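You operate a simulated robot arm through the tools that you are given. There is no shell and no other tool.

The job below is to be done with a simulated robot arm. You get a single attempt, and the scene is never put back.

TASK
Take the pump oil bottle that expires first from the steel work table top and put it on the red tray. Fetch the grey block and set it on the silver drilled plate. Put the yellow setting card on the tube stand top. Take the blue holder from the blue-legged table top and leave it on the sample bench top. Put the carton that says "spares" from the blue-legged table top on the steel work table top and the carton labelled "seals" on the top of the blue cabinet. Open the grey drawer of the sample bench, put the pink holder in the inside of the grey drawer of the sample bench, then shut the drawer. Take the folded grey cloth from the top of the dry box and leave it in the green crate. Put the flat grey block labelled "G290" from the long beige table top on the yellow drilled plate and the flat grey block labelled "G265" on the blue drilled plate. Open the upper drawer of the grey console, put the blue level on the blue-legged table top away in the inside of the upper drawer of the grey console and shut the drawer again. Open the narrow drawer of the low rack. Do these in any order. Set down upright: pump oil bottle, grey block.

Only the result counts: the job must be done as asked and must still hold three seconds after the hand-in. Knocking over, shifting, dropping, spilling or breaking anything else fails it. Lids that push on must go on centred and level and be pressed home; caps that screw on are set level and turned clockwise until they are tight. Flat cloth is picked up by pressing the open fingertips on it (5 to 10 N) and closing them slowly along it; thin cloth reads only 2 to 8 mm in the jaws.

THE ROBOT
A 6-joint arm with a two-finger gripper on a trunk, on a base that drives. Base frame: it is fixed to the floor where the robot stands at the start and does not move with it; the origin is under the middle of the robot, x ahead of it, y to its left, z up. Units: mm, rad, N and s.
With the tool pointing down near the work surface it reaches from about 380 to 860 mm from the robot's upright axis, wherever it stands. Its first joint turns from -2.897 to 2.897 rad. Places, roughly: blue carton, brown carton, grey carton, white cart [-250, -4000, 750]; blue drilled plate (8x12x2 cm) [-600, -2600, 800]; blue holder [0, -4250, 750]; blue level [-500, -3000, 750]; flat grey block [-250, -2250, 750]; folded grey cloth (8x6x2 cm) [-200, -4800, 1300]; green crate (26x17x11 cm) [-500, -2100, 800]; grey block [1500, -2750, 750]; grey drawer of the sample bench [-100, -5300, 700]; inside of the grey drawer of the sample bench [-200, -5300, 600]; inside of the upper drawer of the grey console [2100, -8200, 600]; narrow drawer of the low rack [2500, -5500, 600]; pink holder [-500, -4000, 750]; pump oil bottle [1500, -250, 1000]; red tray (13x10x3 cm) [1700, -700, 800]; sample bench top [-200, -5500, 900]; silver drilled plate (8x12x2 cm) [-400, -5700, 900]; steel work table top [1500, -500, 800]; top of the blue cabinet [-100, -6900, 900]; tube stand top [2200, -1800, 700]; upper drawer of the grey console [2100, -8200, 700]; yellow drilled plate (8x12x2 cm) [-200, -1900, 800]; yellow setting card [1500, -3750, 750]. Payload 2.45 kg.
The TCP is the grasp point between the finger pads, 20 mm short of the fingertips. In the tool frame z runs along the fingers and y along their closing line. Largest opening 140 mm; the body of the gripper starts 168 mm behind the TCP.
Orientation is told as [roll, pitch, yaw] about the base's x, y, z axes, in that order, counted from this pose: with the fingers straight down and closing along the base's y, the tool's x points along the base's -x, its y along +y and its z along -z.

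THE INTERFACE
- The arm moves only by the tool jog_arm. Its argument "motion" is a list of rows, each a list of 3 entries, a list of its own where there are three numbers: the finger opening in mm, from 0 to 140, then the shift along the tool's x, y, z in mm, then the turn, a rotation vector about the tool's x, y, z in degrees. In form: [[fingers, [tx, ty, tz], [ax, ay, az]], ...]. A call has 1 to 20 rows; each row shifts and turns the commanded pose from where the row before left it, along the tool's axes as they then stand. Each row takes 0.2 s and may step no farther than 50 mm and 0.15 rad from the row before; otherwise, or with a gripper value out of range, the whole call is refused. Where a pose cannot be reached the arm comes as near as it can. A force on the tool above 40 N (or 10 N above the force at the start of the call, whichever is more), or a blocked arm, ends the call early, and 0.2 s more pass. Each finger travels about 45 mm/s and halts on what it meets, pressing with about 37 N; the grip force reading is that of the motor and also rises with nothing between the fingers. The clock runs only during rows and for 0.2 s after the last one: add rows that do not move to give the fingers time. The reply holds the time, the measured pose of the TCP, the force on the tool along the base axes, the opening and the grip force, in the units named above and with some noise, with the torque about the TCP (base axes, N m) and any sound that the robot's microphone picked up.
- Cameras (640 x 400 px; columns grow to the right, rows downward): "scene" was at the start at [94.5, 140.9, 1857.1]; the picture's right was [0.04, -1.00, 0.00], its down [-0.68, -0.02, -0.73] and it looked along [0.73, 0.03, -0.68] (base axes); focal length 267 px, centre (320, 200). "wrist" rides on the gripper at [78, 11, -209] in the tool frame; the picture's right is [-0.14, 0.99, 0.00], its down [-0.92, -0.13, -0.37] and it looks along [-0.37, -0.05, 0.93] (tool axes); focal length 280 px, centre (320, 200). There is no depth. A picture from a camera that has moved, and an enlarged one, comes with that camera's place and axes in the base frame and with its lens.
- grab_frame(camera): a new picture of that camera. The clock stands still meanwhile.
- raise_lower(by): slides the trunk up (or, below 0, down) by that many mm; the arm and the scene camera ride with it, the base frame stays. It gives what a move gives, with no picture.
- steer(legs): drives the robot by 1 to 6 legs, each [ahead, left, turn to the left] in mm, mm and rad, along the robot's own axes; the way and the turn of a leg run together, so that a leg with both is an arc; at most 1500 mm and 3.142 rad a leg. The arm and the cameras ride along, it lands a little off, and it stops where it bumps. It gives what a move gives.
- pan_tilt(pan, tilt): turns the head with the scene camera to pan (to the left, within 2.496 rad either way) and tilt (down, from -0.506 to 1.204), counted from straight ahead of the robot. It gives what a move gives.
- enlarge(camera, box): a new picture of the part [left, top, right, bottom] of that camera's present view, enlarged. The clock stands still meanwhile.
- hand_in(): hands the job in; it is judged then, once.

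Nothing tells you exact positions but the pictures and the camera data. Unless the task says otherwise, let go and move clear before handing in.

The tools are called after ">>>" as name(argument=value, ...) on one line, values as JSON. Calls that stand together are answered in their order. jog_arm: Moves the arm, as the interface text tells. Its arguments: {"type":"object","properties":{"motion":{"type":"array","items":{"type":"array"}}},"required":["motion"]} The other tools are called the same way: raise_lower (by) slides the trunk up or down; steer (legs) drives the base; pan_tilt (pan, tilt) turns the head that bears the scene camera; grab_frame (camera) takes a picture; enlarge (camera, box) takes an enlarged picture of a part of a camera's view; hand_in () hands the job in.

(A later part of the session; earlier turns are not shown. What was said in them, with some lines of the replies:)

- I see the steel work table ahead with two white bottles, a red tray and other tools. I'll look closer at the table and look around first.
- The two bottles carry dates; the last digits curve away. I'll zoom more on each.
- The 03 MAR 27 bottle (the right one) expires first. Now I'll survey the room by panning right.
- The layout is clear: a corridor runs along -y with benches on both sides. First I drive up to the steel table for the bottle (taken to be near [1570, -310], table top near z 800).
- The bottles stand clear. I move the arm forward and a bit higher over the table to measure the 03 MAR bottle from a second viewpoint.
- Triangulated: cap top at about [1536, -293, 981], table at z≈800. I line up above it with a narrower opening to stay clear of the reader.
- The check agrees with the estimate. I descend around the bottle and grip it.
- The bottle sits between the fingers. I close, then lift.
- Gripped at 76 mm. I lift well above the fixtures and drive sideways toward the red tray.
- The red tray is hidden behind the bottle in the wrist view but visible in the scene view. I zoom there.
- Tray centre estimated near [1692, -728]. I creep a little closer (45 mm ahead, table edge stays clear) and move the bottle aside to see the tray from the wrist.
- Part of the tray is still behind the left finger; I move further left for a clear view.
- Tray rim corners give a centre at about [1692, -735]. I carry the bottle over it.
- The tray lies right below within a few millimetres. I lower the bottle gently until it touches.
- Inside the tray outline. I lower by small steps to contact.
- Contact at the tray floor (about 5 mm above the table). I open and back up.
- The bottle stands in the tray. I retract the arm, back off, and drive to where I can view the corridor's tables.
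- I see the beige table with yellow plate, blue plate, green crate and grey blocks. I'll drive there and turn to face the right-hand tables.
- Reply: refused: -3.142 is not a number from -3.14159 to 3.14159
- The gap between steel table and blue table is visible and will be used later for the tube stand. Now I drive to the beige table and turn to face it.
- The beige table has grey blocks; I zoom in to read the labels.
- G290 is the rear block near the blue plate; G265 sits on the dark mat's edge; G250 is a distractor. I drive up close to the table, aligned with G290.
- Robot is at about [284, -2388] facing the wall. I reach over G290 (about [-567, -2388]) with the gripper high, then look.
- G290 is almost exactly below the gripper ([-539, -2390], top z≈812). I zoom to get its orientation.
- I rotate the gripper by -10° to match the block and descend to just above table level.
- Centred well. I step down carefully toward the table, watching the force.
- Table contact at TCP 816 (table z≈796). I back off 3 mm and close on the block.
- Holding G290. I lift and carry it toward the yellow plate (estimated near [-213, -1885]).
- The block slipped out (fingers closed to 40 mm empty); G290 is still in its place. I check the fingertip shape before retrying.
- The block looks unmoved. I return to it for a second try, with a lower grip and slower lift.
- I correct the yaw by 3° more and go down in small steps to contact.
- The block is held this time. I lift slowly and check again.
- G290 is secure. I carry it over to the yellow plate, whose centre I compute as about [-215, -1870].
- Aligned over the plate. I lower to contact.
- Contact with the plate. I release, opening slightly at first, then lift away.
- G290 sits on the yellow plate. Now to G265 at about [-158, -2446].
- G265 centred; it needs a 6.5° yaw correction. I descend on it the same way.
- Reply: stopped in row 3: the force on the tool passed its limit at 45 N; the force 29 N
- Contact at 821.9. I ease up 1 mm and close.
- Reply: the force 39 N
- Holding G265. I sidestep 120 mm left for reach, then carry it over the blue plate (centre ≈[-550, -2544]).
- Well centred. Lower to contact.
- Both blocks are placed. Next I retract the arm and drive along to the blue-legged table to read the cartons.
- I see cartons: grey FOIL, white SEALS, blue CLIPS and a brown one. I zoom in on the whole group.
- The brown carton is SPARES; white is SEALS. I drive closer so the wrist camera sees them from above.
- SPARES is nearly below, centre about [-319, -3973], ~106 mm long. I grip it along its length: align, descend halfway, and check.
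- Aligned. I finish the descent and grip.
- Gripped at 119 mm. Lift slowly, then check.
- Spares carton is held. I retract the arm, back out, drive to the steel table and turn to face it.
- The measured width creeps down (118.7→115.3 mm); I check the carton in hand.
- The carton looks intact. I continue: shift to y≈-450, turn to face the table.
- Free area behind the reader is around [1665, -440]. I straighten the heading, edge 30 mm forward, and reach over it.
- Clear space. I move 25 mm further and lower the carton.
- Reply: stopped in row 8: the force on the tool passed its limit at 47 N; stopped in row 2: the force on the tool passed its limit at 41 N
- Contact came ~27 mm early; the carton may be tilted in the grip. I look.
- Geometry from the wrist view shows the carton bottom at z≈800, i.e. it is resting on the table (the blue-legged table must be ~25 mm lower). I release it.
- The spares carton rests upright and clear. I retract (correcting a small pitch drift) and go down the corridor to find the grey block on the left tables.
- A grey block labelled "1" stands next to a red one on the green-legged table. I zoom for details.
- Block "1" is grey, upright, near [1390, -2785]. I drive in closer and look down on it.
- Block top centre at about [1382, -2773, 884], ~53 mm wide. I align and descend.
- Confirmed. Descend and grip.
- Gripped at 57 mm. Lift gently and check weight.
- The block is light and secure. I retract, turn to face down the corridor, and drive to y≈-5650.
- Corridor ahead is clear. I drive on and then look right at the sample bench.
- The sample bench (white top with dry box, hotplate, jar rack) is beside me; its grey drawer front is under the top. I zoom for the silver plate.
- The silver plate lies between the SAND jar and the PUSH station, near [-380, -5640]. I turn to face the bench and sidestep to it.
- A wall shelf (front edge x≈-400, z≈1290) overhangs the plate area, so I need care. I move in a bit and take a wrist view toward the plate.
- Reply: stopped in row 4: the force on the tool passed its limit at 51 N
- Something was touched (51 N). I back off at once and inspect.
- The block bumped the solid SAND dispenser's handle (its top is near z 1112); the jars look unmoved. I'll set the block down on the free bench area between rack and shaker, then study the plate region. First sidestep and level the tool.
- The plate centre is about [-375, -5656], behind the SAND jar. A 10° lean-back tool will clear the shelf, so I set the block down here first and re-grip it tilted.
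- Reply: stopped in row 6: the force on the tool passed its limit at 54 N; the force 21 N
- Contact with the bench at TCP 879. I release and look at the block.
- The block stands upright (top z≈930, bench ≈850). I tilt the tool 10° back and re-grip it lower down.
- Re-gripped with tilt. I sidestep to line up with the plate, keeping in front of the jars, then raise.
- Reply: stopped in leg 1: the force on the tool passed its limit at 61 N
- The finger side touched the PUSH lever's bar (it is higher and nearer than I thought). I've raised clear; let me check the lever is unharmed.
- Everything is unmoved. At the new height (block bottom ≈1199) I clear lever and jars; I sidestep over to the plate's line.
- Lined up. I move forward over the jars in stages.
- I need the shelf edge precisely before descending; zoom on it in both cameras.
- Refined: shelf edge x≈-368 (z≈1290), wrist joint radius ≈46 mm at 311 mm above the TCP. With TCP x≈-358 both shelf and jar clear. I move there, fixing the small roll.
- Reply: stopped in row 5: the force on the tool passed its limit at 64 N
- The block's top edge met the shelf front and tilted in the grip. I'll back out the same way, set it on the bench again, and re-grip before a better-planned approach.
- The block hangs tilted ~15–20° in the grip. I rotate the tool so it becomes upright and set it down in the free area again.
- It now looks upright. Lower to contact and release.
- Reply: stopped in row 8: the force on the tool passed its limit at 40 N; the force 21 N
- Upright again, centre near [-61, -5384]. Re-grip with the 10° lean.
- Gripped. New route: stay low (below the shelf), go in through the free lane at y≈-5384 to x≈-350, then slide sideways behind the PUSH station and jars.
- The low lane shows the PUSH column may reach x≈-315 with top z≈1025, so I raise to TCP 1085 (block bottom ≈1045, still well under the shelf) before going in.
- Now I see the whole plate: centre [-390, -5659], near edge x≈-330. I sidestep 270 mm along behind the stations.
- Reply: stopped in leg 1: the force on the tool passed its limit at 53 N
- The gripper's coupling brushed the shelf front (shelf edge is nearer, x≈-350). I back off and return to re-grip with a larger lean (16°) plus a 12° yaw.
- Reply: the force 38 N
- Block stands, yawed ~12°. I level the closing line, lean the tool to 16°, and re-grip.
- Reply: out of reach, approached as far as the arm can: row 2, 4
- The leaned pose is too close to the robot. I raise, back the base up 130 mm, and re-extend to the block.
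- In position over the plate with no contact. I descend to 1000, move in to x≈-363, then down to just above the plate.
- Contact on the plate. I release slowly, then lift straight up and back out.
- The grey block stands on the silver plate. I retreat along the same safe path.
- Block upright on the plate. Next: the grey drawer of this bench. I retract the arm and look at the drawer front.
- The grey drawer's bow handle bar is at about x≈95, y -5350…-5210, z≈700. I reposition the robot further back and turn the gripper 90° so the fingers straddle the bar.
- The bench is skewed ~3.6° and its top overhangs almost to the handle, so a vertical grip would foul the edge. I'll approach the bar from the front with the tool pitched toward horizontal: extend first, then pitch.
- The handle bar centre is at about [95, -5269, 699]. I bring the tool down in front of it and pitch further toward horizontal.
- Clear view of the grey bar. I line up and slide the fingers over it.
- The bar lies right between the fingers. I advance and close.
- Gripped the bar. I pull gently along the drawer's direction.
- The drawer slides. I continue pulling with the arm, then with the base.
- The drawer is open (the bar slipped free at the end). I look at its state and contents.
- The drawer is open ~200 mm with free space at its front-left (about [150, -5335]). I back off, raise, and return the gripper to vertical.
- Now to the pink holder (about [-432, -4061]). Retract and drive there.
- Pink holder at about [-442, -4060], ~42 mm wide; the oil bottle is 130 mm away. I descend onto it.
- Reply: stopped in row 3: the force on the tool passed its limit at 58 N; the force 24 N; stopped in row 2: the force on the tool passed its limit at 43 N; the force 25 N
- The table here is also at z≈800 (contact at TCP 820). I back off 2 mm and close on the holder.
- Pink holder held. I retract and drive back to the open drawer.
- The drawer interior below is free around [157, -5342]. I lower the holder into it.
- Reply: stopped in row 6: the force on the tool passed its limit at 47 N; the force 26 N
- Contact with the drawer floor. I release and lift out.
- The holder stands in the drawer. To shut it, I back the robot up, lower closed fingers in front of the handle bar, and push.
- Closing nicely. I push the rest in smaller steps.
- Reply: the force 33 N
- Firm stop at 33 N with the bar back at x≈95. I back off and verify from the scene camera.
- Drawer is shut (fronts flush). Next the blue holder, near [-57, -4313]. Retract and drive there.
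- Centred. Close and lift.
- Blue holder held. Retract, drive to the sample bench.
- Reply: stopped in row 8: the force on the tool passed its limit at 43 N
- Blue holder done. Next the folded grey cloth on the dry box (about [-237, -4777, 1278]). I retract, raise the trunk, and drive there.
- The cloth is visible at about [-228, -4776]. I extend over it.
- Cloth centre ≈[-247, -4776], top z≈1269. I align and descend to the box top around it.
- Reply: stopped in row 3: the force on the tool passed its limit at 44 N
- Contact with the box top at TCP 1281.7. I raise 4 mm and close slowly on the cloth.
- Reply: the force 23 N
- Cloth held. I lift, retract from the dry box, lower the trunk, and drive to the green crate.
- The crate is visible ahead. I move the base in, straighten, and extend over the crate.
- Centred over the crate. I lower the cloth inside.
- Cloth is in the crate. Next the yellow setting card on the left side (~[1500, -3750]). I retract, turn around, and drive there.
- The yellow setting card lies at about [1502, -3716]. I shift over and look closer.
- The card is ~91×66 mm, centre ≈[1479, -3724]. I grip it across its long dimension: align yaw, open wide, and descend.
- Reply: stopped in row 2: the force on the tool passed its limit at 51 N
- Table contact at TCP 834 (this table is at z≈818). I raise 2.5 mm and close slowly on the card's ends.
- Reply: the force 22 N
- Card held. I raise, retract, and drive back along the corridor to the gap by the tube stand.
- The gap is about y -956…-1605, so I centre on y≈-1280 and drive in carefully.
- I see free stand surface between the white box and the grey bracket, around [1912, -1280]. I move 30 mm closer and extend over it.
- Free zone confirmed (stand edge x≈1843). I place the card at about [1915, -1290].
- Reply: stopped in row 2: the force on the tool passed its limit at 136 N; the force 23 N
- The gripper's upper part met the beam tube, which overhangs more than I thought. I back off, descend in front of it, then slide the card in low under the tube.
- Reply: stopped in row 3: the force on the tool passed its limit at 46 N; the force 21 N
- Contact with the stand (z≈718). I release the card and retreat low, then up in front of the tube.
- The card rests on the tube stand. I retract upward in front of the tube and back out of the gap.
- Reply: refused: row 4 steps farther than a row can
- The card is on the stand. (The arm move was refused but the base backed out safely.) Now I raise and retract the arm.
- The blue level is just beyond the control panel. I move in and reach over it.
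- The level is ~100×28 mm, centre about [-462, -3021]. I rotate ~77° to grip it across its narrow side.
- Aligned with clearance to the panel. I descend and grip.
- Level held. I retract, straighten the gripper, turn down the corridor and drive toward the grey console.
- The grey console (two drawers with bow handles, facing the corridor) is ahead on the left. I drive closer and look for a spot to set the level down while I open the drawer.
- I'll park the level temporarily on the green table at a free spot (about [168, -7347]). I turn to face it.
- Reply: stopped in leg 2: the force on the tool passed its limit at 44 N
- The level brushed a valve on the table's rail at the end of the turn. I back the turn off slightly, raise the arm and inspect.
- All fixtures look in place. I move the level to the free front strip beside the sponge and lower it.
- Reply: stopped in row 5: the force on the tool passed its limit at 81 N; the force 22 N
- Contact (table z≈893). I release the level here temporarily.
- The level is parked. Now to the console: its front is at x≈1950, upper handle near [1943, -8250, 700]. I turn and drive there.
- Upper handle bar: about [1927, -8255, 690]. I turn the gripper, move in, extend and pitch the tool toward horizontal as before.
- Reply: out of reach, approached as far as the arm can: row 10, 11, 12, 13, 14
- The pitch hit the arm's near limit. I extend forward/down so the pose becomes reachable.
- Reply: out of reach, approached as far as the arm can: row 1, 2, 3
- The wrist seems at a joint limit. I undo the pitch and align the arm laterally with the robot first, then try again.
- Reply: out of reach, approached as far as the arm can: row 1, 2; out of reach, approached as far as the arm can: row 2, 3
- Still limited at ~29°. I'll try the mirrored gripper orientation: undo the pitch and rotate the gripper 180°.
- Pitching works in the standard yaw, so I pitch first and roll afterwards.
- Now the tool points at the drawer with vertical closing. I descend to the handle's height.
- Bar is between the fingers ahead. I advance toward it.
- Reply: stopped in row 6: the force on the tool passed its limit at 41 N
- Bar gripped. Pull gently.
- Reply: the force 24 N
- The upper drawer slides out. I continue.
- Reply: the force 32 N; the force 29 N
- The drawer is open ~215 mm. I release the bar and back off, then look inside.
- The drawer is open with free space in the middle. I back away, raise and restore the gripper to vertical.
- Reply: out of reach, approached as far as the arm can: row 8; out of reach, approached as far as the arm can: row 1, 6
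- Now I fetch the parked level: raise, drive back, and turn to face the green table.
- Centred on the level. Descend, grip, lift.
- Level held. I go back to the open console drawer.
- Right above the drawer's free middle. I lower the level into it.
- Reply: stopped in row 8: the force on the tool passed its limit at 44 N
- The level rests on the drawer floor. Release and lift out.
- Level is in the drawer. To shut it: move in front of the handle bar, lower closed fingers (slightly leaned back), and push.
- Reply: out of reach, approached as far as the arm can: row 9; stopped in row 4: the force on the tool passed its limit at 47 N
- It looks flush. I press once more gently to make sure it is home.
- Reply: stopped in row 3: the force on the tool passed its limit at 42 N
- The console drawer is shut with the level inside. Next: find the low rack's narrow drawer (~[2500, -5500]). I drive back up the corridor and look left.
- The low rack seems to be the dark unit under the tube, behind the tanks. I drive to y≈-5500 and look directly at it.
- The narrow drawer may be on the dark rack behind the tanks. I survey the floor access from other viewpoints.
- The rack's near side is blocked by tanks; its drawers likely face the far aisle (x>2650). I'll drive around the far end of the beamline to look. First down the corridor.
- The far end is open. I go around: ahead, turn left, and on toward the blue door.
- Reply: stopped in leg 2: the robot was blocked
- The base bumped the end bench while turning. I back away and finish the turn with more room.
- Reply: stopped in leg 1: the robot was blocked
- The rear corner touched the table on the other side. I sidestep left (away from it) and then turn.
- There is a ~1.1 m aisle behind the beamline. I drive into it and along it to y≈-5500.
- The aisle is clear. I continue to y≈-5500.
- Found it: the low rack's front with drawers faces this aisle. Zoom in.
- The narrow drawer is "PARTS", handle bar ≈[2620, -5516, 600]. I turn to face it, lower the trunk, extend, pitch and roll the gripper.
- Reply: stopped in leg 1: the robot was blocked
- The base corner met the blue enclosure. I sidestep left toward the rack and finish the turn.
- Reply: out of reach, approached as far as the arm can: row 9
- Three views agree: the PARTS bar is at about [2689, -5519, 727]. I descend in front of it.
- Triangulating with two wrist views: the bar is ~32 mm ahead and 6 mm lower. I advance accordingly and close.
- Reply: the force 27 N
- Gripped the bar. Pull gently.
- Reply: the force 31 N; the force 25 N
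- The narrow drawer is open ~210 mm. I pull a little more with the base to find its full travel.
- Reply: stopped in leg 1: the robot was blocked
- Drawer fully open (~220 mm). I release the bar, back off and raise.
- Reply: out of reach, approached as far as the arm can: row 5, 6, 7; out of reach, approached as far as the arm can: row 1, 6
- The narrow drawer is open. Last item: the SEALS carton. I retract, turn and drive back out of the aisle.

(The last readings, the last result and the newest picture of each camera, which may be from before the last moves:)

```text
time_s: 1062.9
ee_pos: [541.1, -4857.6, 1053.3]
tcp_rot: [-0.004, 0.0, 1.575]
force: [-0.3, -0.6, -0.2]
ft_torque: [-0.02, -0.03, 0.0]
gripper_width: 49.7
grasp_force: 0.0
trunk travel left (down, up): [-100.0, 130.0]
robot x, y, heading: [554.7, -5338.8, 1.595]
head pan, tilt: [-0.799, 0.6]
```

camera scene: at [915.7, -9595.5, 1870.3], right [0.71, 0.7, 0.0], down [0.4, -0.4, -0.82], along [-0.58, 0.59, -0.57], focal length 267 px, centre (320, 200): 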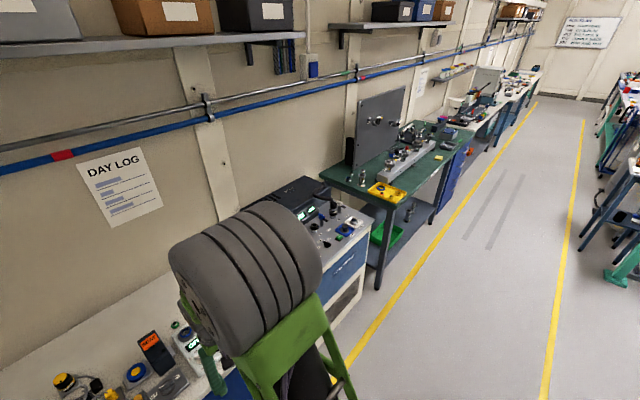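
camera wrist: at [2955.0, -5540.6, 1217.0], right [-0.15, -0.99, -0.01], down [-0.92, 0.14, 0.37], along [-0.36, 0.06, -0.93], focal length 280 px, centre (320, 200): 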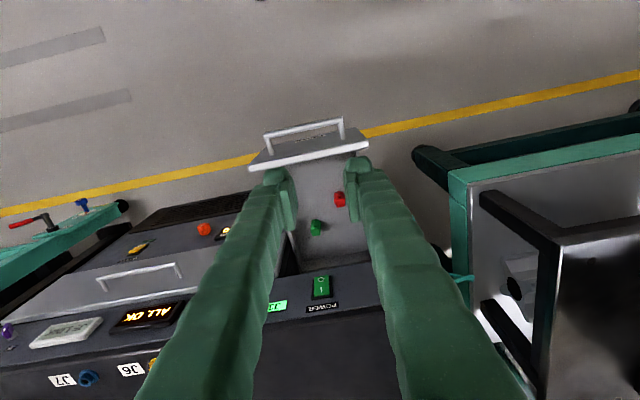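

>>> steer(legs=[[1230, -80, -0.024], [0, 0, 1.57]])

>>> grab_frame(camera="wrist")

>>> pan_tilt(pan=0.0, tilt=0.75)

>>> grab_frame(camera="scene")

```text
time_s: 1072.9
ee_pos: [144.2, -4115.0, 1054.1]
tcp_rot: [-0.004, 0.001, 3.124]
force: [0.7, -0.2, 0.0]
ft_torque: [0.01, 0.01, -0.02]
gripper_width: 49.9
grasp_force: 0.0
trunk travel left (down, up): [-100.0, 130.0]
robot x, y, heading: [625.2, -4113.5, 3.139]
head pan, tilt: [-0.799, 0.6]
```

```text
taken
camera wrist: at [222.1, -4127.4, 1262.0], right [-0.15, -0.99, -0.01], down [-0.92, 0.14, 0.37], along [-0.36, 0.06, -0.93], focal length 280 px, centre (320, 200)
```

wrist: 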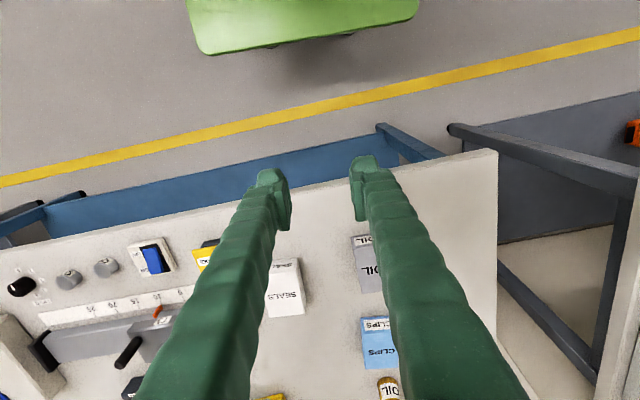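

```text
time_s: 1074.1
ee_pos: [145.3, -4114.3, 1053.9]
tcp_rot: [-0.004, 0.002, 3.124]
force: [0.5, -0.5, 0.0]
ft_torque: [0.01, 0.0, 0.03]
gripper_width: 50.0
grasp_force: 0.0
trunk travel left (down, up): [-100.0, 130.0]
robot x, y, heading: [627.6, -4112.4, 3.141]
head pan, tilt: [0.0, 0.75]
```

```text
taken
camera scene: at [534.1, -4252.7, 1857.4], right [0.0, 1.0, 0.0], down [0.68, 0.0, -0.73], along [-0.73, 0.0, -0.68], focal length 267 px, centre (320, 200)
```

scene: 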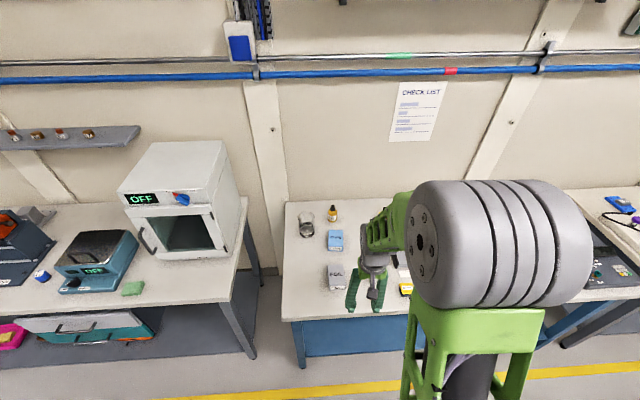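

SEALS is at about [-108, -4005]. I reach over it.

>>> jog_arm(motion=[[90, [-42.5, -17.4, 0], [0, 0, 0]], [110, [-42.5, -17.4, 0], [0, 0, 0]], [130, [-42.5, -17.4, 0], [0, 0, 0]], [140, [-42.5, -17.4, 0], [0, 0, 0]], [140, [-42.5, -17.4, 0], [0, 0, 0]], [140, [-42.5, -17.4, 0], [0, 0, 1]], [140, [0, 0, 0], [0, 0, 0]]])

>>> grab_frame(camera="wrist")

>>> enlarge(camera="wrist", box=[240, 80, 420, 210])

```text
time_s: 1075.7
ee_pos: [-108.4, -4005.4, 1054.0]
tcp_rot: [-0.003, 0.0, 3.109]
force: [0.3, -0.1, 0.4]
ft_torque: [-0.01, 0.01, 0.0]
gripper_width: 139.9
grasp_force: 0.2
trunk travel left (down, up): [-100.0, 130.0]
robot x, y, heading: [625.4, -4110.0, 3.137]
head pan, tilt: [0.0, 0.75]
```

```text
taken
camera wrist: at [-31.3, -4019.2, 1263.1], right [-0.17, -0.99, -0.01], down [-0.92, 0.16, 0.37], along [-0.36, 0.07, -0.93], focal length 280 px, centre (320, 200)
```

wrist: 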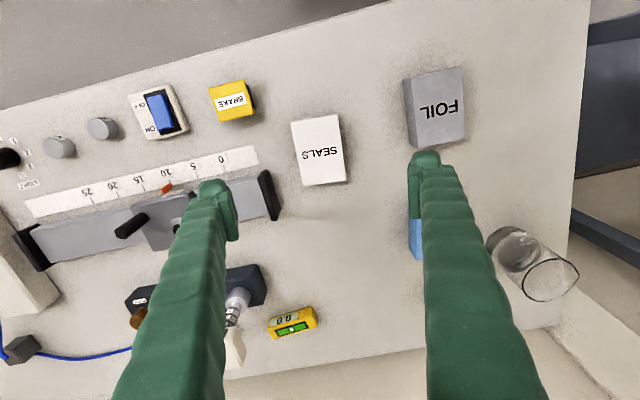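

```text
3.08 times, centred on (330, 145) of wrist
camera zoom: at [-31.3, -4019.2, 1263.1], right [-0.17, -0.99, -0.01], down [-0.92, 0.16, 0.37], along [-0.36, 0.07, -0.93], focal length 863 px, centre (289, 369)
```

zoom: 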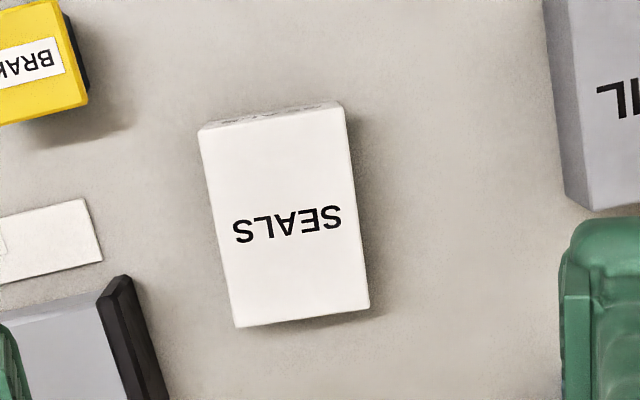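

>>> jog_arm(motion=[[110, [-6.5, -2.2, 20], [0, 0, 0]], [102, [0, 0, 45], [0, 0, 0]], [102, [0, 0, 45], [0, 0, 0]], [102, [0, 0, 45], [0, 0, 0]], [102, [0, 0, 0], [0, 0, 0]]])

>>> grab_frame(camera="wrist")

```text
time_s: 1076.9
ee_pos: [-115.0, -4001.4, 897.5]
tcp_rot: [-0.004, 0.0, 3.106]
force: [0.1, 0.7, -0.2]
ft_torque: [-0.01, 0.02, 0.0]
gripper_width: 102.4
grasp_force: 0.1
trunk travel left (down, up): [-100.0, 130.0]
robot x, y, heading: [627.6, -4113.1, 3.146]
head pan, tilt: [0.0, 0.75]
```

```text
taken
camera wrist: at [-37.8, -4015.9, 1107.0], right [-0.17, -0.99, -0.01], down [-0.92, 0.16, 0.37], along [-0.36, 0.07, -0.93], focal length 280 px, centre (320, 200)
```

wrist: 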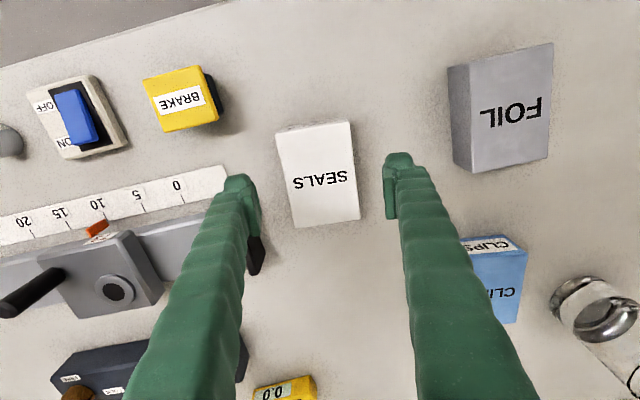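

>>> jog_arm(motion=[[102, [0, 0, 40], [0, 0, 0]], [102, [0, 0, 25], [0, 0, 0]], [100, [0, 0, 7], [0, 0, 0]], [100, [0, 0, 0], [0, 0, 0]], [85, [0, 0, 0], [0, 0, 0]], [70, [0, 0, 0], [0, 0, 0]], [55, [0, 0, 0], [0, 0, 0]], [45, [0, 0, 0], [0, 0, 0]], [45, [0, 0, 0], [0, 0, 0]]])

>>> jog_arm(motion=[[45, [0, 0, -4], [0, 0, 0]], [45, [0, 0, -10], [0, 0, 0]], [45, [0, 0, -25], [0, 0, 0]], [45, [0, 0, -35], [0, 0, 0]], [45, [0, 0, -40], [0, 0, 0]], [45, [0, 0, -40], [0, 0, 0]], [45, [0, 0, -40], [0, 0, 0]], [45, [0, 0, -40], [0, 0, 0]], [45, [0, 0, 0], [0, 0, 0]]])

>>> grab_frame(camera="wrist")

```text
time_s: 1078.9
ee_pos: [-116.7, -4002.4, 826.6]
tcp_rot: [-0.007, 0.0, 3.107]
force: [-0.4, -0.1, 1.3]
ft_torque: [0.03, 0.01, 0.02]
gripper_width: 71.5
grasp_force: 37.0
trunk travel left (down, up): [-100.0, 130.0]
robot x, y, heading: [624.1, -4114.0, 3.139]
head pan, tilt: [0.0, 0.75]
```

```text
time_s: 1080.9
ee_pos: [-116.2, -4004.2, 1058.9]
tcp_rot: [-0.005, 0.003, 3.107]
force: [0.5, -0.2, -0.1]
ft_torque: [-0.04, -0.02, 0.0]
gripper_width: 70.3
grasp_force: 37.2
trunk travel left (down, up): [-100.0, 130.0]
robot x, y, heading: [625.2, -4111.3, 3.145]
head pan, tilt: [0.0, 0.75]
```

```text
taken
camera wrist: at [-38.3, -4017.6, 1269.2], right [-0.17, -0.99, -0.01], down [-0.92, 0.16, 0.37], along [-0.36, 0.07, -0.93], focal length 280 px, centre (320, 200)
```

wrist: 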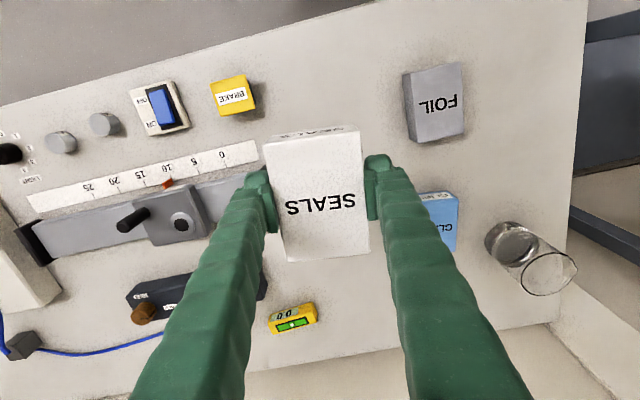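

Held at 70 mm. I retract and drive to the blue cabinet.

>>> jog_arm(motion=[[45, [35, 0, -10], [0, 0, 0]], [45, [40, 0, -10], [0, 0, 0]], [45, [40, 0, -10], [0, 0, 0]], [45, [40, 0, -10], [0, 0, 0]], [45, [40, 10, -10], [0, 0, 0]], [45, [40, 20, -10], [0, 0, -1]], [45, [20, 20, 0], [0, 0, 0]], [45, [0, 20, 0], [0, 0, 0]], [45, [0, 0, 0], [0, 0, 0]]])

>>> steer(legs=[[-25, 1350, 0], [0, 1330, 0]])

>>> pan_tilt(pan=0.2, tilt=0.9)

>>> grab_frame(camera="scene")

>>> grab_frame(camera="wrist")

```text
time_s: 1082.9
ee_pos: [138.5, -4081.4, 1121.9]
tcp_rot: [-0.004, 0.0, 3.123]
force: [-0.2, -0.2, -1.7]
ft_torque: [0.0, 0.01, 0.0]
gripper_width: 70.4
grasp_force: 36.8
trunk travel left (down, up): [-100.0, 130.0]
robot x, y, heading: [625.1, -4111.3, 3.139]
head pan, tilt: [0.0, 0.75]
```

```text
time_s: 1106.4
ee_pos: [152.4, -6758.9, 1120.3]
tcp_rot: [-0.006, 0.0, 3.121]
force: [0.1, -0.2, -1.1]
ft_torque: [-0.01, 0.02, -0.01]
gripper_width: 70.1
grasp_force: 37.1
trunk travel left (down, up): [-100.0, 130.0]
robot x, y, heading: [638.2, -6790.3, 3.139]
head pan, tilt: [0.0, 0.75]
```

```text
time_s: 1107.1
ee_pos: [152.5, -6759.1, 1120.4]
tcp_rot: [-0.006, 0.001, 3.12]
force: [-0.1, -0.4, -0.8]
ft_torque: [-0.03, 0.0, 0.02]
gripper_width: 70.0
grasp_force: 37.3
trunk travel left (down, up): [-100.0, 130.0]
robot x, y, heading: [639.0, -6788.5, 3.133]
head pan, tilt: [0.201, 0.901]
```

```text
taken
camera scene: at [555.5, -6945.9, 1845.5], right [-0.19, 0.98, 0.0], down [0.77, 0.15, -0.62], along [-0.61, -0.12, -0.78], focal length 267 px, centre (320, 200)
```

scene: 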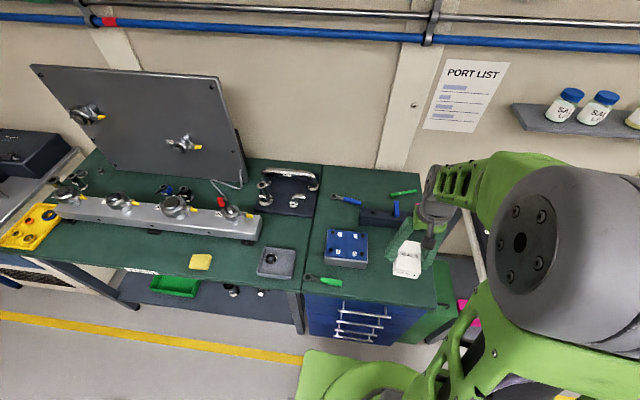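

```text
taken
camera wrist: at [228.8, -6771.7, 1329.4], right [-0.16, -0.99, -0.01], down [-0.92, 0.14, 0.37], along [-0.36, 0.06, -0.93], focal length 280 px, centre (320, 200)
```

wrist: 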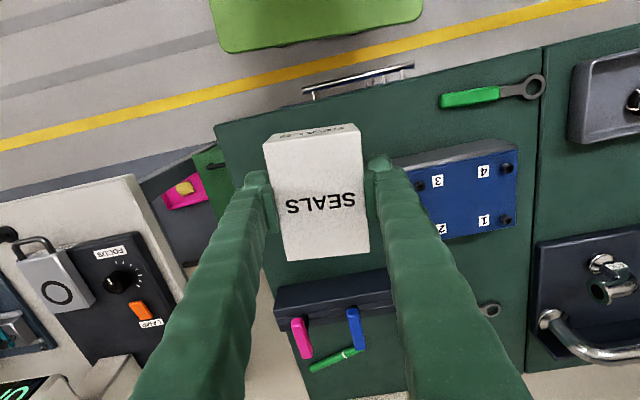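

The blue cabinet's top has free space around [80, -6735]. I place the carton there.

>>> jog_arm(motion=[[45, [-36, -11, 10], [0, 0, 0]], [45, [-36.5, -11.4, 30], [0, 0, 0]], [45, [0, 0, 40], [0, 0, 0]], [45, [0, 0, 40], [0, 0, 0]], [45, [0, 0, 40], [0, 0, 0]], [45, [0, 0, 0], [0, 0, 0]]])

>>> grab_frame(camera="wrist")

```text
time_s: 1108.5
ee_pos: [79.8, -6734.4, 960.4]
tcp_rot: [-0.004, 0.0, 3.12]
force: [-0.1, 0.1, -1.0]
ft_torque: [-0.01, 0.0, 0.01]
gripper_width: 70.2
grasp_force: 36.6
trunk travel left (down, up): [-100.0, 130.0]
robot x, y, heading: [640.0, -6790.2, 3.138]
head pan, tilt: [0.201, 0.901]
```

```text
taken
camera wrist: at [157.3, -6747.7, 1169.4], right [-0.16, -0.99, -0.01], down [-0.92, 0.14, 0.37], along [-0.36, 0.06, -0.93], focal length 280 px, centre (320, 200)
```

wrist: 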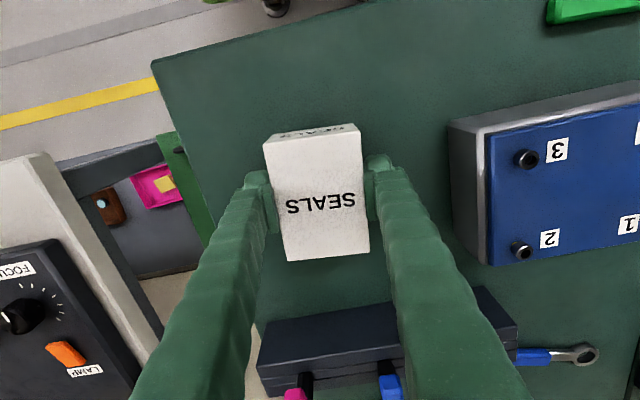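

>>> jog_arm(motion=[[45, [0, 5, 20], [0, 0, 0]], [45, [0, 0, 10], [0, 0, 0]], [45, [0, 0, 4], [0, 0, 0]], [45, [0, 0, 3], [0, 0, 0]], [45, [0, 0, 3], [0, 0, 0]], [45, [0, 0, 2], [0, 0, 0]], [45, [0, 0, 2], [0, 0, 0]], [45, [0, 0, 2], [0, 0, 0]], [45, [0, 0, 0], [0, 0, 0]]])

```text
time_s: 1109.2
ee_pos: [76.6, -6739.7, 934.0]
tcp_rot: [-0.005, -0.007, 3.121]
force: [4.0, -1.4, 24.7]
ft_torque: [0.06, -0.88, -0.01]
gripper_width: 70.0
grasp_force: 37.3
trunk travel left (down, up): [-100.0, 130.0]
robot x, y, heading: [639.3, -6790.8, 3.138]
head pan, tilt: [0.201, 0.901]
stopped in row 3: the force on the tool passed its limit at 46 N (the readings are from after the stop); the commanded pose is now the measured one
```

Contact. I release the carton and rise.

>>> jog_arm(motion=[[66, [0, 0, -1], [0, 0, 0]], [76, [0, 0, 0], [0, 0, 0]], [88, [0, 0, 0], [0, 0, 0]], [98, [0, 0, 0], [0, 0, 0]], [100, [0, 0, -10], [0, 0, 0]], [100, [0, 0, -30], [0, 0, 0]], [100, [0, 0, -40], [0, 0, 0]], [100, [0, 0, -40], [0, 0, 0]], [100, [0, 0, -40], [0, 0, 0]], [100, [0, 0, -40], [0, 0, 0]], [100, [0, 0, 0], [0, 0, 0]]])

>>> grab_frame(camera="wrist")

>>> enlarge(camera="scene", box=[310, 170, 470, 320])

```text
time_s: 1111.6
ee_pos: [77.6, -6738.8, 1131.6]
tcp_rot: [-0.004, -0.005, 3.121]
force: [0.6, -0.1, -0.2]
ft_torque: [0.04, 0.03, 0.01]
gripper_width: 100.0
grasp_force: 0.0
trunk travel left (down, up): [-100.0, 130.0]
robot x, y, heading: [638.2, -6790.3, 3.137]
head pan, tilt: [0.201, 0.901]
```

```text
taken
camera wrist: at [155.4, -6751.8, 1340.6], right [-0.16, -0.99, -0.01], down [-0.92, 0.14, 0.37], along [-0.37, 0.06, -0.93], focal length 280 px, centre (320, 200)
```

wrist: 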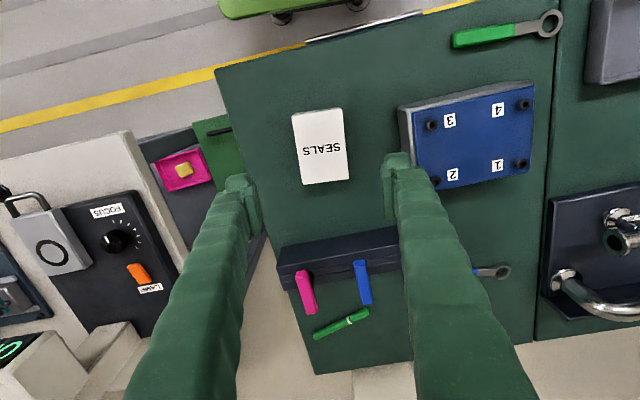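

```text
2.67 times, centred on (390, 245) of scene
camera zoom: at [555.4, -6946.0, 1845.4], right [-0.19, 0.98, 0.0], down [0.77, 0.15, -0.62], along [-0.61, -0.12, -0.78], focal length 712 px, centre (133, 80)
```

zoom: 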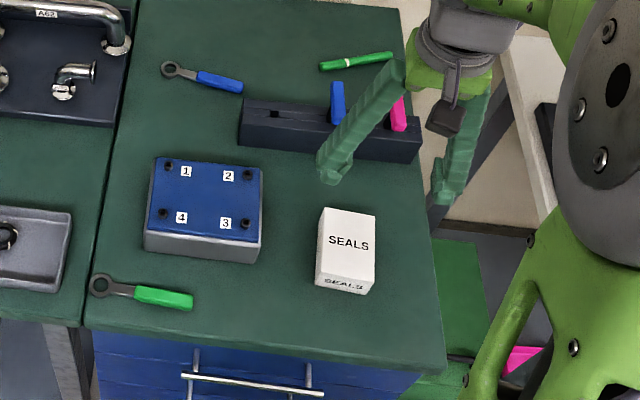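

The SEALS carton stands on the blue cabinet. Before handing in, I retract and check the sample bench once more.

>>> jog_arm(motion=[[60, [40, 0, 0], [0, 0, 0]], [60, [40, 0, 0], [0, 0, 0]], [60, [0, 0, 0], [0, 0, 0]]])

>>> steer(legs=[[-20, -1300, 0]])

>>> pan_tilt(pan=0.15, tilt=0.85)

>>> grab_frame(camera="scene")

>>> enlarge(camera="scene", box=[180, 150, 380, 330])

```text
time_s: 1112.4
ee_pos: [155.7, -6741.4, 1132.1]
tcp_rot: [-0.004, -0.006, 3.121]
force: [-0.2, -0.2, -0.7]
ft_torque: [0.05, -0.04, 0.0]
gripper_width: 60.2
grasp_force: 0.0
trunk travel left (down, up): [-100.0, 130.0]
robot x, y, heading: [637.6, -6791.5, 3.135]
head pan, tilt: [0.201, 0.901]
```

```text
time_s: 1124.0
ee_pos: [180.2, -5449.7, 1132.0]
tcp_rot: [-0.004, -0.004, 3.124]
force: [0.4, 0.4, -1.1]
ft_torque: [0.02, 0.01, 0.05]
gripper_width: 60.2
grasp_force: 0.0
trunk travel left (down, up): [-100.0, 130.0]
robot x, y, heading: [662.1, -5494.6, 3.139]
head pan, tilt: [0.201, 0.901]
```

```text
time_s: 1124.6
ee_pos: [180.5, -5450.0, 1131.7]
tcp_rot: [-0.006, -0.007, 3.122]
force: [0.3, 0.2, 1.2]
ft_torque: [0.0, 0.01, 0.04]
gripper_width: 60.2
grasp_force: 0.1
trunk travel left (down, up): [-100.0, 130.0]
robot x, y, heading: [660.4, -5497.9, 3.136]
head pan, tilt: [0.15, 0.85]
```

```text
taken
camera scene: at [576.6, -5650.4, 1849.4], right [-0.15, 0.99, 0.0], down [0.74, 0.11, -0.66], along [-0.65, -0.1, -0.75], focal length 267 px, centre (320, 200)
```

scene: 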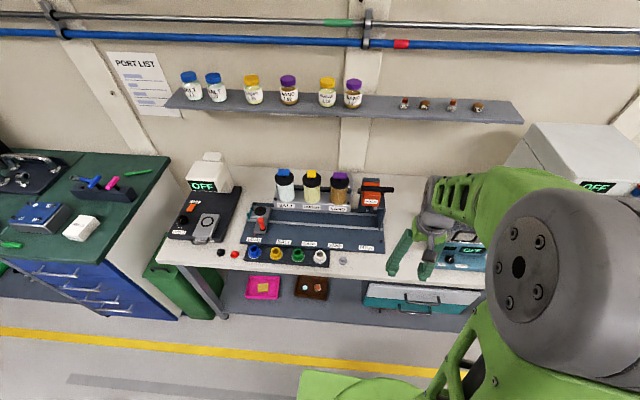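

```text
2.22 times, centred on (280, 240) of scene
camera zoom: at [576.6, -5650.4, 1849.4], right [-0.15, 0.99, 0.0], down [0.74, 0.11, -0.66], along [-0.65, -0.1, -0.75], focal length 594 px, centre (409, 111)
```

zoom: 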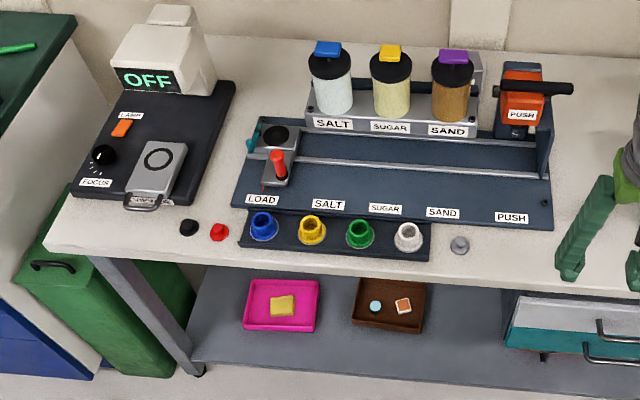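

Everything checked is in place: the block is on the plate behind the SAND jar, the drawer is shut, and the carton is on the cabinet. The gripper is empty and clear, so I hand in.

>>> hand_in()

```text
The job is handed in.
```

I did every item on the list, then handed the job in. I don't know yet how it was judged.

| Item | Where it is now |
|---|---|
| Pump oil bottle dated 03 MAR 27 (the earlier of the two) | Upright in the red tray |
| Grey block | Upright on the silver drilled plate |
| Yellow setting card | Flat on the tube stand top |
| Blue holder | On the sample bench top |
| Carton "spares" | On the steel work table |
| Carton "seals" | On top of the blue cabinet |
| Pink holder | In the grey drawer of the sample bench, drawer shut |
| Folded grey cloth | In the green crate |
| Flat block G290 | On the yellow drilled plate |
| Flat block G265 | On the blue drilled plate |
| Blue level | In the upper drawer of the grey console, drawer shut |
| Narrow drawer of the low rack ("PARTS") | Open about 220 mm |

I touched several fixed things along the way:
- **Sample bench:** the SAND jar handle, the PUSH lever bar and the wall shelf.
- **Tube stand:** the beam tube, the hardest contact at about 136 N.
- **Green table:** one of the valves on its rail.
- **Far end and back aisle:** the robot base bumped the end bench, probably a nearby table, and the blue enclosure or the wall beside it.

In the pictures I took afterwards, the sample bench and the green table looked unmoved. I didn't take a close picture of the bench, table and enclosure that the base bumped.
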